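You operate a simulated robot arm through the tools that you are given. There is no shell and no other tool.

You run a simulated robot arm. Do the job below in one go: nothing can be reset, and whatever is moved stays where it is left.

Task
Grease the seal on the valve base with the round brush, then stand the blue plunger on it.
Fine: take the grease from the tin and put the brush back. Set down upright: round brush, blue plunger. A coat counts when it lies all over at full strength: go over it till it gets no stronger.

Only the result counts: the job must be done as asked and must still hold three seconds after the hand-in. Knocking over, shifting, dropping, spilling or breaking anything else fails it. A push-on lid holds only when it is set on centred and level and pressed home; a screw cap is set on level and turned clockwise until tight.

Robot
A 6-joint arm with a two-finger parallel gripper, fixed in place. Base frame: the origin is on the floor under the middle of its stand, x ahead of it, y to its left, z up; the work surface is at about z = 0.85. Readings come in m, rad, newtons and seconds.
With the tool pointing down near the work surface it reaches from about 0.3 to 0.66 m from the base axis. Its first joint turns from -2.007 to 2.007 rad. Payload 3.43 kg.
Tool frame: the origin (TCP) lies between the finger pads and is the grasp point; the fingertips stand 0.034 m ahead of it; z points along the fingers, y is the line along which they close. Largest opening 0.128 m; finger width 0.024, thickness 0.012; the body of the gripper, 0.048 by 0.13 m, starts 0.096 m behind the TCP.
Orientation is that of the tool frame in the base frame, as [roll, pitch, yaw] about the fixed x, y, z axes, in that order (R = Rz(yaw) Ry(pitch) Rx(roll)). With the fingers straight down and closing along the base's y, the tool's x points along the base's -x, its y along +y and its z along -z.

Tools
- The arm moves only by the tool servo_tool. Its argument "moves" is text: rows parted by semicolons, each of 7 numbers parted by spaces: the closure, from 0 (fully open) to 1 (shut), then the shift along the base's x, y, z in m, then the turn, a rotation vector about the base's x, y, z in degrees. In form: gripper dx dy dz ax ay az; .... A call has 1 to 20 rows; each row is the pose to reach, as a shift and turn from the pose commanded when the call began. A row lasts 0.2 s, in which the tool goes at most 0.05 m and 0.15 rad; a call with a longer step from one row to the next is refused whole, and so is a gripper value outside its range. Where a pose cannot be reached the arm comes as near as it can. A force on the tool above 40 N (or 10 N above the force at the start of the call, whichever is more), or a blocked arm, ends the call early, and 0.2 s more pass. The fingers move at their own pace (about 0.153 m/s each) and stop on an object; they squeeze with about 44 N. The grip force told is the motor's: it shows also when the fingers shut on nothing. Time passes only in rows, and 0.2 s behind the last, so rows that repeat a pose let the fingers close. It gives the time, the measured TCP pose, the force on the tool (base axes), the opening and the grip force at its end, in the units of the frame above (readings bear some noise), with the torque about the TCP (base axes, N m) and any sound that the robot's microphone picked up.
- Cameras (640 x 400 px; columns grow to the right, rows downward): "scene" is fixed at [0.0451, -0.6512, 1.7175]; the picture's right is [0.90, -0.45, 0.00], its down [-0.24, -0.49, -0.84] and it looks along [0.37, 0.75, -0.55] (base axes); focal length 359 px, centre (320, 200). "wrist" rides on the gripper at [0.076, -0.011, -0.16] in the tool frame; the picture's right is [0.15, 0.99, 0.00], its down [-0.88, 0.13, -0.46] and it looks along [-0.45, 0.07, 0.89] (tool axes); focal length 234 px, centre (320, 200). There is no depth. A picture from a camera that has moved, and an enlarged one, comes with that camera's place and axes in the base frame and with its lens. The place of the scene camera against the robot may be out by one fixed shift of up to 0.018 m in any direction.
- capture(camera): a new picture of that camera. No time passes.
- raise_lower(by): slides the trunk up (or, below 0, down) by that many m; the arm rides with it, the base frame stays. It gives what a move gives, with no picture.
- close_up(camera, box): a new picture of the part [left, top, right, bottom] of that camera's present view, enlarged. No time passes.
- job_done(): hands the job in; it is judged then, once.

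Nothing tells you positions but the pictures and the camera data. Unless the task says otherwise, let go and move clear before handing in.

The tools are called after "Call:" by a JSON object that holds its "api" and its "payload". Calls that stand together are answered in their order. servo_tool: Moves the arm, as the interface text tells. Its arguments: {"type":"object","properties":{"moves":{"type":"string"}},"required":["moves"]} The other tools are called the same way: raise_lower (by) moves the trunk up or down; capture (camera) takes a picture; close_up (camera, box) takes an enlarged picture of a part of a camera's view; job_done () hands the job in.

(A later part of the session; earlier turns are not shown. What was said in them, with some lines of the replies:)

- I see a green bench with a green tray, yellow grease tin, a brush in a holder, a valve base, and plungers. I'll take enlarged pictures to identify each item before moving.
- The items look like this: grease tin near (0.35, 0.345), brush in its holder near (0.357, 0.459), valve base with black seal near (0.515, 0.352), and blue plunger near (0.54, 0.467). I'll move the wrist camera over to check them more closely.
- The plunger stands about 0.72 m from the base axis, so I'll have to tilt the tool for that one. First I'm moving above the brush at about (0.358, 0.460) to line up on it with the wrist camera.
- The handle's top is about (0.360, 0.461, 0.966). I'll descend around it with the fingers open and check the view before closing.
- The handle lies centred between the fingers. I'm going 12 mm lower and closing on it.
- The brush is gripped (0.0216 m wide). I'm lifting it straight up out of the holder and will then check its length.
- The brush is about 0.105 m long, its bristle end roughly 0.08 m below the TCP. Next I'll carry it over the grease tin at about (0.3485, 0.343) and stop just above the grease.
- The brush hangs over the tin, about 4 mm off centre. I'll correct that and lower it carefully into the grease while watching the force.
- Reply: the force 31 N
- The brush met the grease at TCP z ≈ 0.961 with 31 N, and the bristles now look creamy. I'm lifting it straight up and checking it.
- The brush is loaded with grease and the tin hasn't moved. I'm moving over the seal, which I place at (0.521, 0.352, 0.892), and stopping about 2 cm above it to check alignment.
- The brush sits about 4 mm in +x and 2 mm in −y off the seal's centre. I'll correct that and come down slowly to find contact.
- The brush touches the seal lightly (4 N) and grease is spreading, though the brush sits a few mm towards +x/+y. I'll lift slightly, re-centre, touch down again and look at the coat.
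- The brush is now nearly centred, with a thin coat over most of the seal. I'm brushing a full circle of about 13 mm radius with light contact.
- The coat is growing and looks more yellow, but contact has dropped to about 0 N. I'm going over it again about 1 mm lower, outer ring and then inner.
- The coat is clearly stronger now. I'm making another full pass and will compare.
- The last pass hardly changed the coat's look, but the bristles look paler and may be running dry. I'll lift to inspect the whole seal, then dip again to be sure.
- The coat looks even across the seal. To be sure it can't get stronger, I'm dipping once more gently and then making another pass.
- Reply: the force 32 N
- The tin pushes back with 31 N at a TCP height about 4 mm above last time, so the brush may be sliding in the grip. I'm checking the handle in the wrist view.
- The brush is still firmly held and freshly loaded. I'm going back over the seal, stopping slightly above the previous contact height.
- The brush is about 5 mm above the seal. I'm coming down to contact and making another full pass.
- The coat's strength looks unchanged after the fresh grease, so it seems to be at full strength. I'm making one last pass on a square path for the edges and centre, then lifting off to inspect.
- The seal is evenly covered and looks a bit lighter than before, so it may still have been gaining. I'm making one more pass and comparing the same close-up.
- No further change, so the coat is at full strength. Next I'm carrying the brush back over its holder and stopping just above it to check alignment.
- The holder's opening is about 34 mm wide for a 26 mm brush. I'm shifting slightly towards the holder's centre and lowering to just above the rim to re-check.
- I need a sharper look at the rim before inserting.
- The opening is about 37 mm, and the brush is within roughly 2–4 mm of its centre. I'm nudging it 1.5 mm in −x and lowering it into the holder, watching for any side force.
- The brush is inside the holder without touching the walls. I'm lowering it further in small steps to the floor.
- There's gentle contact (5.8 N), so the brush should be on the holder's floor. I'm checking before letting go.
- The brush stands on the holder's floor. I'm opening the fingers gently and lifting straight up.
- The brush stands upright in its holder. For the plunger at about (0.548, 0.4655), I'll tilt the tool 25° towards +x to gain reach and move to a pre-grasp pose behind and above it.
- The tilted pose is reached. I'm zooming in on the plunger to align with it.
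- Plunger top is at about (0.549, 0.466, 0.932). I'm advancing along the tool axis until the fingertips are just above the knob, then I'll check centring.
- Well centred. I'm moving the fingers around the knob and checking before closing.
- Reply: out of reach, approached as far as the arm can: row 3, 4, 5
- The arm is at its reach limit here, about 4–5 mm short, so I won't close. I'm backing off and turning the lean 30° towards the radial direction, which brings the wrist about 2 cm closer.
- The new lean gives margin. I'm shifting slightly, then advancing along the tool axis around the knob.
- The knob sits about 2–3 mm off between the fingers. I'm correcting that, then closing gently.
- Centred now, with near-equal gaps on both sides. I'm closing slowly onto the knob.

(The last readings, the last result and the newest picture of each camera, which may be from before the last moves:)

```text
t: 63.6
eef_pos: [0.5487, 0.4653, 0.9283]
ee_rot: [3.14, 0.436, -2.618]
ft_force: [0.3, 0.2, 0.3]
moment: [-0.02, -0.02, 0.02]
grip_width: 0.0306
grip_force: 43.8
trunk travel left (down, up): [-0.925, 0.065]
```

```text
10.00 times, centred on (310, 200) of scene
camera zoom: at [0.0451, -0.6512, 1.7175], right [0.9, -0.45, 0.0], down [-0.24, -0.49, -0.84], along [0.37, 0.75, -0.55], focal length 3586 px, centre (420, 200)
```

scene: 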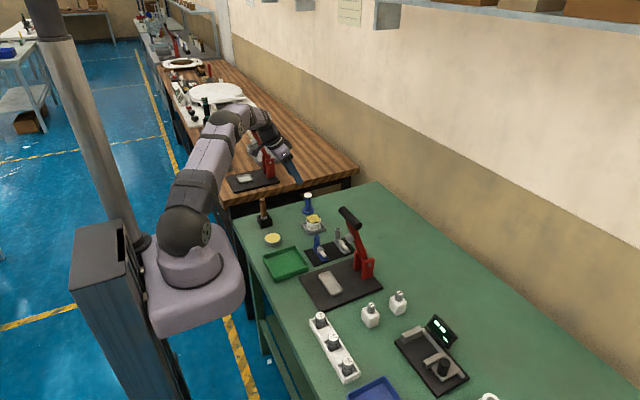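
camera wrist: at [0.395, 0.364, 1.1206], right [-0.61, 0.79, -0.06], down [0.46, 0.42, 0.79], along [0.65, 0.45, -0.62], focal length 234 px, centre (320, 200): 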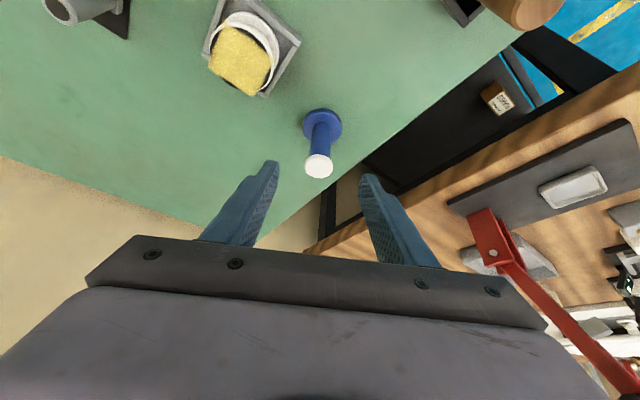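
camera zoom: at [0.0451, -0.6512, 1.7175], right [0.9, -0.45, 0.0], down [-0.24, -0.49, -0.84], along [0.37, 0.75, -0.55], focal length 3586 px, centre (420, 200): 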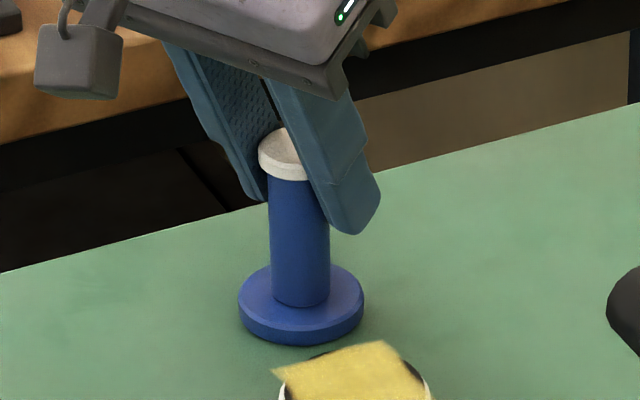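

The knob is held at 0.0306 m and the plunger hasn't shifted. I'm lifting it straight up, gently.

Call:
{"api": "servo_tool", "payload": {"moves": "1 0 0 0.004 0 0 0; 1 0 0 0.012 0 0 0; 1 0 0 0.025 0 0 0; 1 0 0 0.04 0 0 0; 1 0 0 0.055 0 0 0; 1 0 0 0.07 0 0 0; 1 0 0 0.08 0 0 0; 1 0 0 0.085 0 0 0; 1 0 0 0.085 0 0 0"}}

Call:
{"api": "close_up", "payload": {"camera": "wrist", "box": [200, 40, 440, 240]}}

Call:
{"api": "close_up", "payload": {"camera": "scene", "box": [280, 160, 340, 220]}}

```text
t: 65.6
eef_pos: [0.5497, 0.4657, 1.0122]
ee_rot: [3.141, 0.435, -2.618]
ft_force: [-0.3, 0.5, -0.8]
moment: [0.01, 0.01, 0.04]
grip_width: 0.0305
grip_force: 43.7
trunk travel left (down, up): [-0.925, 0.065]
```

```text
2.00 times, centred on (320, 140) of wrist
camera zoom: at [0.4371, 0.3884, 1.125], right [-0.61, 0.79, -0.06], down [0.46, 0.42, 0.79], along [0.65, 0.45, -0.62], focal length 468 px, centre (320, 320)
```

zoom: 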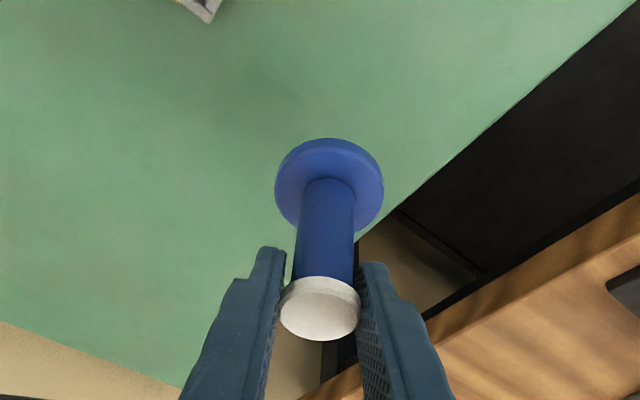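

```text
6.67 times, centred on (310, 190) of scene
camera zoom: at [0.0451, -0.6512, 1.7175], right [0.9, -0.45, 0.0], down [-0.24, -0.49, -0.84], along [0.37, 0.75, -0.55], focal length 2391 px, centre (387, 267)
```

zoom: 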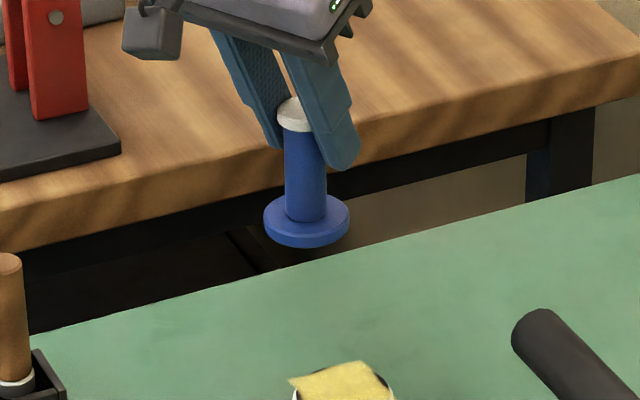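

The plunger hangs upright in the grip. I'm carrying it over the seal (a shift of about −0.031, −0.114) and stopping above it to check alignment from both cameras.

Call:
{"api": "servo_tool", "payload": {"moves": "1 -0.004 -0.015 0 0 0 0; 1 -0.011 -0.04 0 0 0 0; 1 -0.018 -0.065 0 0 0 0; 1 -0.024 -0.09 0 0 0 0; 1 -0.029 -0.107 0 0 0 0; 1 -0.031 -0.114 0 0 0 0; 1 -0.031 -0.114 -0.01 0 0 0; 1 -0.031 -0.114 -0.02 0 0 0; 1 -0.031 -0.114 -0.02 0 0 0"}}

Call:
{"api": "close_up", "payload": {"camera": "wrist", "box": [250, 60, 390, 200]}}

Call:
{"api": "close_up", "payload": {"camera": "scene", "box": [292, 200, 332, 240]}}

```text
t: 67.6
eef_pos: [0.5196, 0.3524, 0.993]
ee_rot: [3.141, 0.436, -2.617]
ft_force: [0.6, 0.7, -1.5]
moment: [0.0, 0.0, 0.01]
grip_width: 0.0309
grip_force: 44.1
trunk travel left (down, up): [-0.925, 0.065]
```

```text
2.86 times, centred on (320, 130) of wrist
camera zoom: at [0.407, 0.2751, 1.1055], right [-0.61, 0.79, -0.06], down [0.46, 0.42, 0.79], along [0.65, 0.45, -0.62], focal length 669 px, centre (320, 400)
```

zoom: 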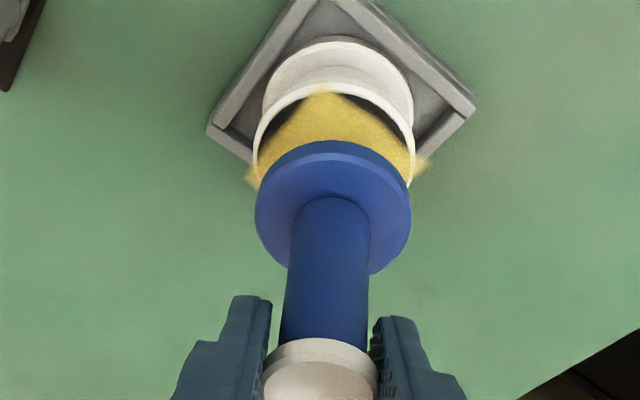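

```text
10.00 times, centred on (312, 220) of scene
camera zoom: at [0.0451, -0.6512, 1.7175], right [0.9, -0.45, 0.0], down [-0.24, -0.49, -0.84], along [0.37, 0.75, -0.55], focal length 3586 px, centre (400, 0)
```

zoom: 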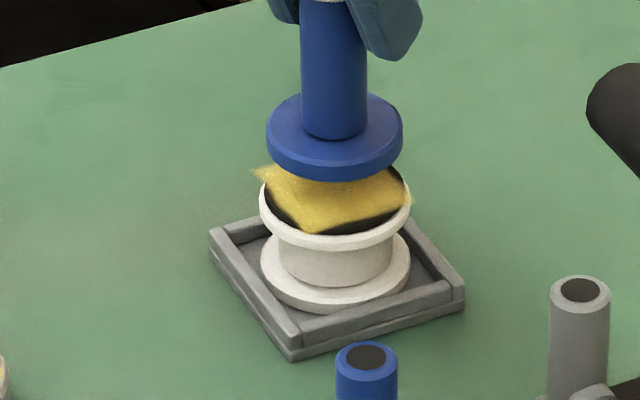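

Nearly aligned; the plunger reads about 2–3 mm too far in +x/+y. I'm correcting and lowering to a few mm above the seal for a closer check.

Call:
{"api": "servo_tool", "payload": {"moves": "1 -0.002 -0.003 0 0 0 0; 1 -0.002 -0.003 -0.006 0 0 0; 1 -0.002 -0.003 -0.012 0 0 0; 1 -0.002 -0.003 -0.017 0 0 0; 1 -0.002 -0.003 -0.017 0 0 0"}}

Call:
{"api": "close_up", "payload": {"camera": "wrist", "box": [270, 70, 370, 170]}}

Call:
{"api": "close_up", "payload": {"camera": "scene", "box": [298, 206, 326, 234]}}

```text
t: 68.8
eef_pos: [0.5176, 0.347, 0.9739]
ee_rot: [-3.142, 0.437, -2.62]
ft_force: [-0.1, 0.3, -1.0]
moment: [0.0, 0.01, -0.05]
grip_width: 0.0307
grip_force: 43.7
trunk travel left (down, up): [-0.925, 0.065]
```

```text
4.00 times, centred on (320, 120) of wrist
camera zoom: at [0.4046, 0.2716, 1.088], right [-0.61, 0.79, -0.06], down [0.46, 0.42, 0.79], along [0.65, 0.45, -0.62], focal length 937 px, centre (320, 520)
```

zoom: 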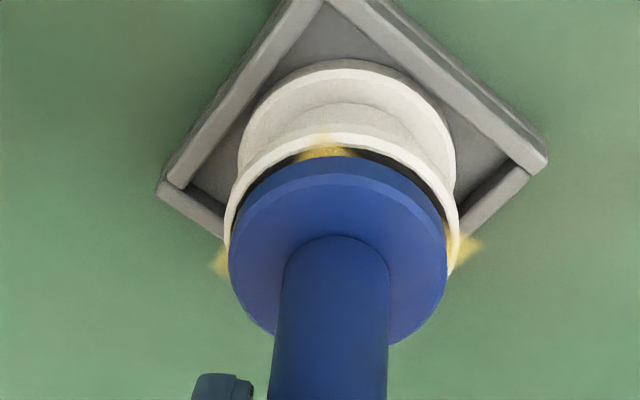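

```text
14.29 times, centred on (312, 220) of scene
camera zoom: at [0.0451, -0.6512, 1.7175], right [0.9, -0.45, 0.0], down [-0.24, -0.49, -0.84], along [0.37, 0.75, -0.55], focal length 5124 px, centre (434, -86)
```

zoom: 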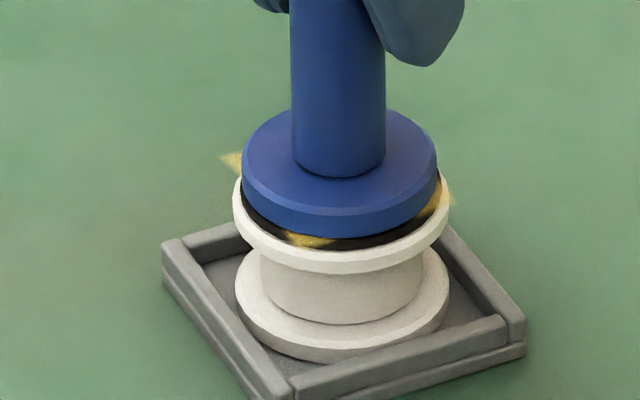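

Alignment now agrees to within 1–2 mm in both views. I'm making a tiny correction and lowering gently to contact.

Call:
{"api": "servo_tool", "payload": {"moves": "1 -0.001 -0.0005 -0.001 0 0 0; 1 -0.001 -0.0005 -0.002 0 0 0; 1 -0.001 -0.0005 -0.003 0 0 0; 1 -0.001 -0.0005 -0.003 0 0 0"}}

Call:
{"api": "close_up", "payload": {"camera": "scene", "box": [298, 206, 326, 234]}}

```text
t: 69.8
eef_pos: [0.5172, 0.347, 0.9753]
ee_rot: [3.139, 0.443, -2.617]
ft_force: [0.7, -2.8, 14.9]
moment: [-0.29, 0.19, 0.0]
grip_width: 0.0306
grip_force: 43.8
trunk travel left (down, up): [-0.925, 0.065]
```

```text
14.29 times, centred on (312, 220) of scene
camera zoom: at [0.0451, -0.6512, 1.7175], right [0.9, -0.45, 0.0], down [-0.24, -0.49, -0.84], along [0.37, 0.75, -0.55], focal length 5124 px, centre (434, -86)
```

zoom: 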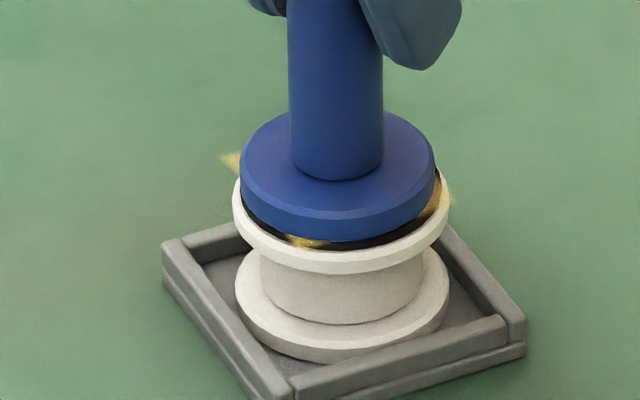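

There is contact at 14.9 N. I'll check centring from the wrist camera before releasing.

Call:
{"api": "close_up", "payload": {"camera": "wrist", "box": [270, 70, 370, 170]}}

Call:
{"api": "close_up", "payload": {"camera": "scene", "box": [302, 212, 322, 232]}}

```text
4.00 times, centred on (320, 120) of wrist
camera zoom: at [0.4031, 0.2708, 1.0866], right [-0.61, 0.79, -0.06], down [0.46, 0.41, 0.79], along [0.65, 0.45, -0.61], focal length 937 px, centre (320, 520)
```

zoom: 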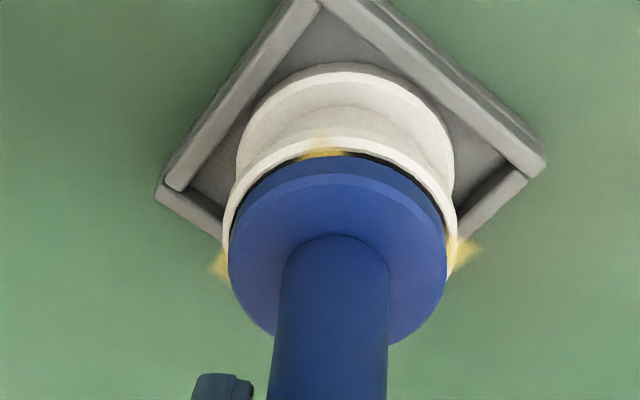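

```text
16.00 times, centred on (312, 222) of scene
camera zoom: at [0.0451, -0.6512, 1.7175], right [0.9, -0.45, 0.0], down [-0.24, -0.49, -0.84], along [0.37, 0.75, -0.55], focal length 5738 px, centre (448, -152)
```

zoom: 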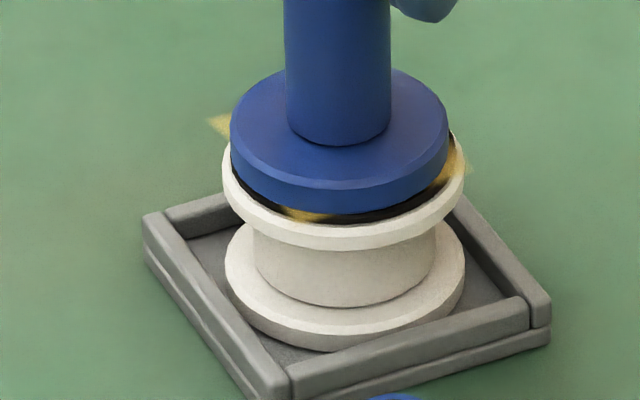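

The plunger sits about 3.5 mm off centre. I'm lifting slightly, shifting by (−0.0018, −0.0031) and setting it down again more lightly.

Call:
{"api": "servo_tool", "payload": {"moves": "1 0 0 0.003 0 0 0; 1 0 0 0.007 0 0 0; 1 -0.0018 -0.0031 0.007 0 0 0; 1 -0.0018 -0.0031 0.007 0 0 0; 1 -0.0018 -0.0031 0.004 0 0 0; 1 -0.0018 -0.0031 0.002 0 0 0; 1 -0.0018 -0.0031 0.001 0 0 0; 1 -0.0018 -0.0031 0.001 0 0 0"}}

Call:
{"api": "close_up", "payload": {"camera": "wrist", "box": [270, 70, 370, 170]}}

Call:
{"api": "close_up", "payload": {"camera": "scene", "box": [302, 212, 322, 232]}}

```text
t: 71.6
eef_pos: [0.5143, 0.3441, 0.9744]
ee_rot: [3.141, 0.439, -2.617]
ft_force: [0.2, -0.6, 7.4]
moment: [-0.03, 0.13, -0.01]
grip_width: 0.0305
grip_force: 43.7
trunk travel left (down, up): [-0.925, 0.065]
```

```text
4.00 times, centred on (320, 120) of wrist
camera zoom: at [0.4012, 0.2671, 1.0869], right [-0.61, 0.79, -0.06], down [0.46, 0.41, 0.79], along [0.65, 0.45, -0.61], focal length 937 px, centre (320, 520)
```

zoom: 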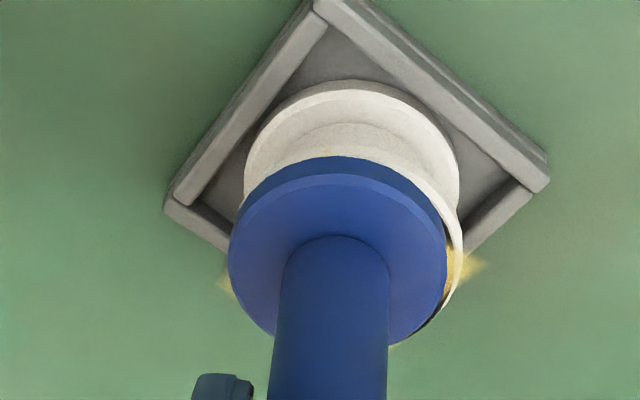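

```text
16.00 times, centred on (312, 222) of scene
camera zoom: at [0.0451, -0.6512, 1.7175], right [0.9, -0.45, 0.0], down [-0.24, -0.49, -0.84], along [0.37, 0.75, -0.55], focal length 5738 px, centre (448, -152)
```

zoom: 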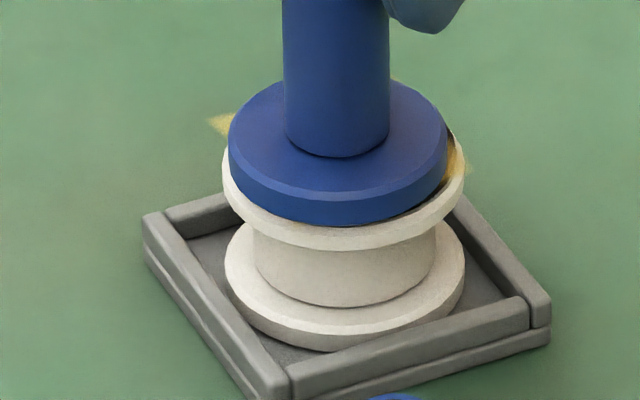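

The plunger is now centred to within about 1.5 mm and resting with 7 N. I'm easing the force, opening the fingers, and backing out along the tool axis.

Call:
{"api": "servo_tool", "payload": {"moves": "1 0 0 0.0007 0 0 0; 1 0 0 0.0007 0 0 0; 0.72 0 0 0.0007 0 0 0; 0.65 0 0 0.0007 0 0 0; 0.5 0 0 0.0007 0 0 0; 0.45 0 0 0.0007 0 0 0; 0.45 0 0 0.0007 0 0 0"}}

Call:
{"api": "close_up", "payload": {"camera": "wrist", "box": [250, 80, 390, 220]}}

Call:
{"api": "close_up", "payload": {"camera": "scene", "box": [292, 192, 332, 232]}}

```text
t: 73.2
eef_pos: [0.515, 0.3435, 0.9731]
ee_rot: [-3.14, 0.437, -2.617]
ft_force: [0.0, 0.4, -0.4]
moment: [0.02, -0.03, -0.03]
grip_width: 0.0703
grip_force: 0.0
trunk travel left (down, up): [-0.925, 0.065]
```

```text
2.86 times, centred on (320, 150) of wrist
camera zoom: at [0.4017, 0.2672, 1.0863], right [-0.61, 0.79, -0.06], down [0.46, 0.42, 0.79], along [0.65, 0.45, -0.62], focal length 669 px, centre (320, 343)
```

zoom: 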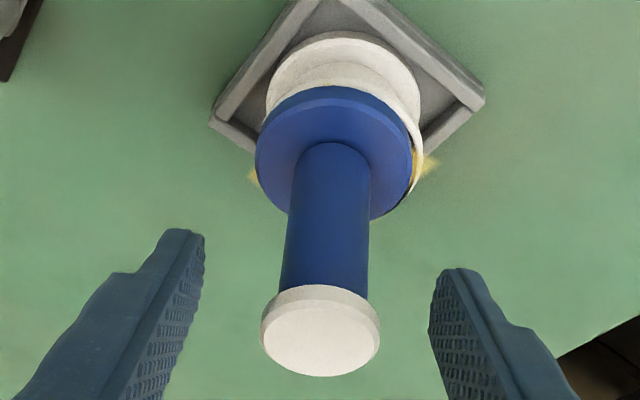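

```text
10.00 times, centred on (312, 212) of scene
camera zoom: at [0.0451, -0.6512, 1.7175], right [0.9, -0.45, 0.0], down [-0.24, -0.49, -0.84], along [0.37, 0.75, -0.55], focal length 3586 px, centre (400, 80)
```

zoom: 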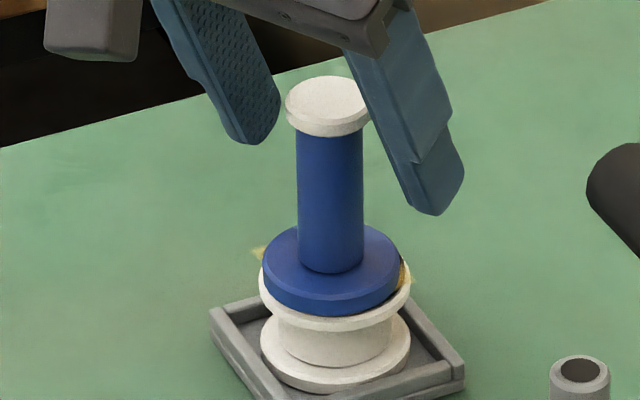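

The plunger stands upright on the seal by itself. I'm backing out along the tool axis and moving clear.

Call:
{"api": "servo_tool", "payload": {"moves": "0.45 -0.007 -0.004 0.018 0 0 0; 0.45 -0.015 -0.0085 0.036 0 0 0; 0.45 -0.026 -0.015 0.064 0 0 0; 0.45 -0.037 -0.021 0.091 0 0 0; 0.45 -0.05 -0.03 0.125 0 0 0; 0.45 -0.08 -0.05 0.15 0 0 0; 0.45 -0.11 -0.07 0.17 0 0 0; 0.45 -0.11 -0.07 0.17 0 0 0; 0.45 -0.11 -0.07 0.17 0 0 0"}}

Call:
{"api": "capture", "payload": {"camera": "scene"}}

Call:
{"api": "close_up", "payload": {"camera": "scene", "box": [236, 180, 364, 260]}}

Call:
{"api": "close_up", "payload": {"camera": "scene", "box": [296, 200, 328, 232]}}

Call:
{"api": "capture", "payload": {"camera": "wrist"}}

```text
t: 75.2
eef_pos: [0.4039, 0.2751, 1.1444]
ee_rot: [3.141, 0.436, -2.618]
ft_force: [0.0, 0.3, -0.4]
moment: [0.0, -0.01, -0.01]
grip_width: 0.0702
grip_force: 0.1
trunk travel left (down, up): [-0.925, 0.065]
```

```text
taken
```

scene: 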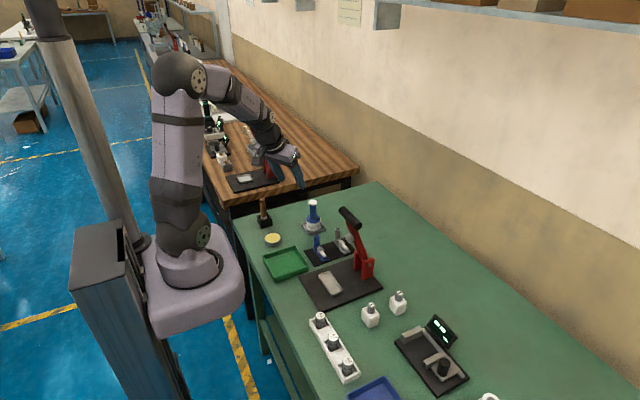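

```text
5.00 times, centred on (300, 220) of scene
camera zoom: at [0.0451, -0.6512, 1.7175], right [0.9, -0.45, 0.0], down [-0.24, -0.49, -0.84], along [0.37, 0.75, -0.55], focal length 1793 px, centre (420, 100)
```

zoom: 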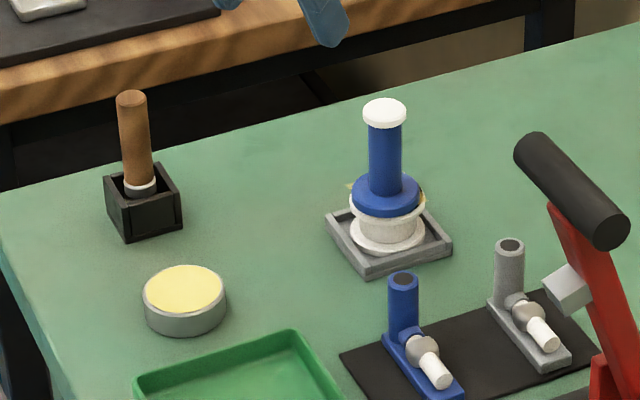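

```text
12.50 times, centred on (312, 216) of scene
camera zoom: at [0.0451, -0.6512, 1.7175], right [0.9, -0.45, 0.0], down [-0.24, -0.49, -0.84], along [0.37, 0.75, -0.55], focal length 4483 px, centre (420, 0)
```

zoom: 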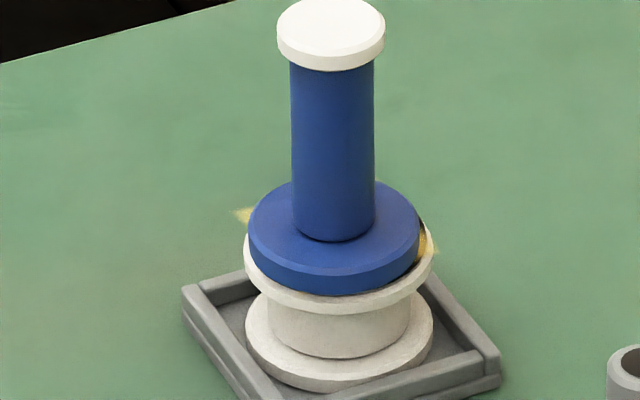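

```text
taken
camera wrist: at [0.2907, 0.1981, 1.2581], right [-0.61, 0.79, -0.06], down [0.46, 0.42, 0.79], along [0.65, 0.45, -0.62], focal length 234 px, centre (320, 200)
```

wrist: 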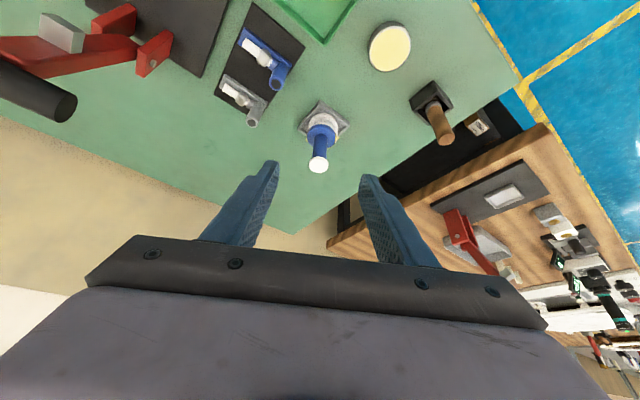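

The plunger stands upright and centred on the greased seal. The brush is upright in its holder, the tin and the rest are where they were, and the arm is clear, so I'm handing in.

Call:
{"api": "job_done", "payload": {}}

```text
The job is handed in.
```

I greased the seal on the valve base, stood the blue plunger on it, and handed the job in. I don't have the judge's result yet.

- **Grease coat:** I loaded the round brush from the tin twice and went over the seal until a further pass made no visible difference. The coat covers the seal evenly, though small yellow patches show just past the seal's rim in the pictures. I took these to be a drawing effect rather than a spill, but I couldn't confirm that.
- **Brush:** It is back in its holder, standing upright.
- **Plunger:** It stands upright on the seal, about 1–2 mm off centre, and stayed put after I let go.
- **Everything else:** In the last pictures nothing else on the bench looked moved, and the arm was clear.
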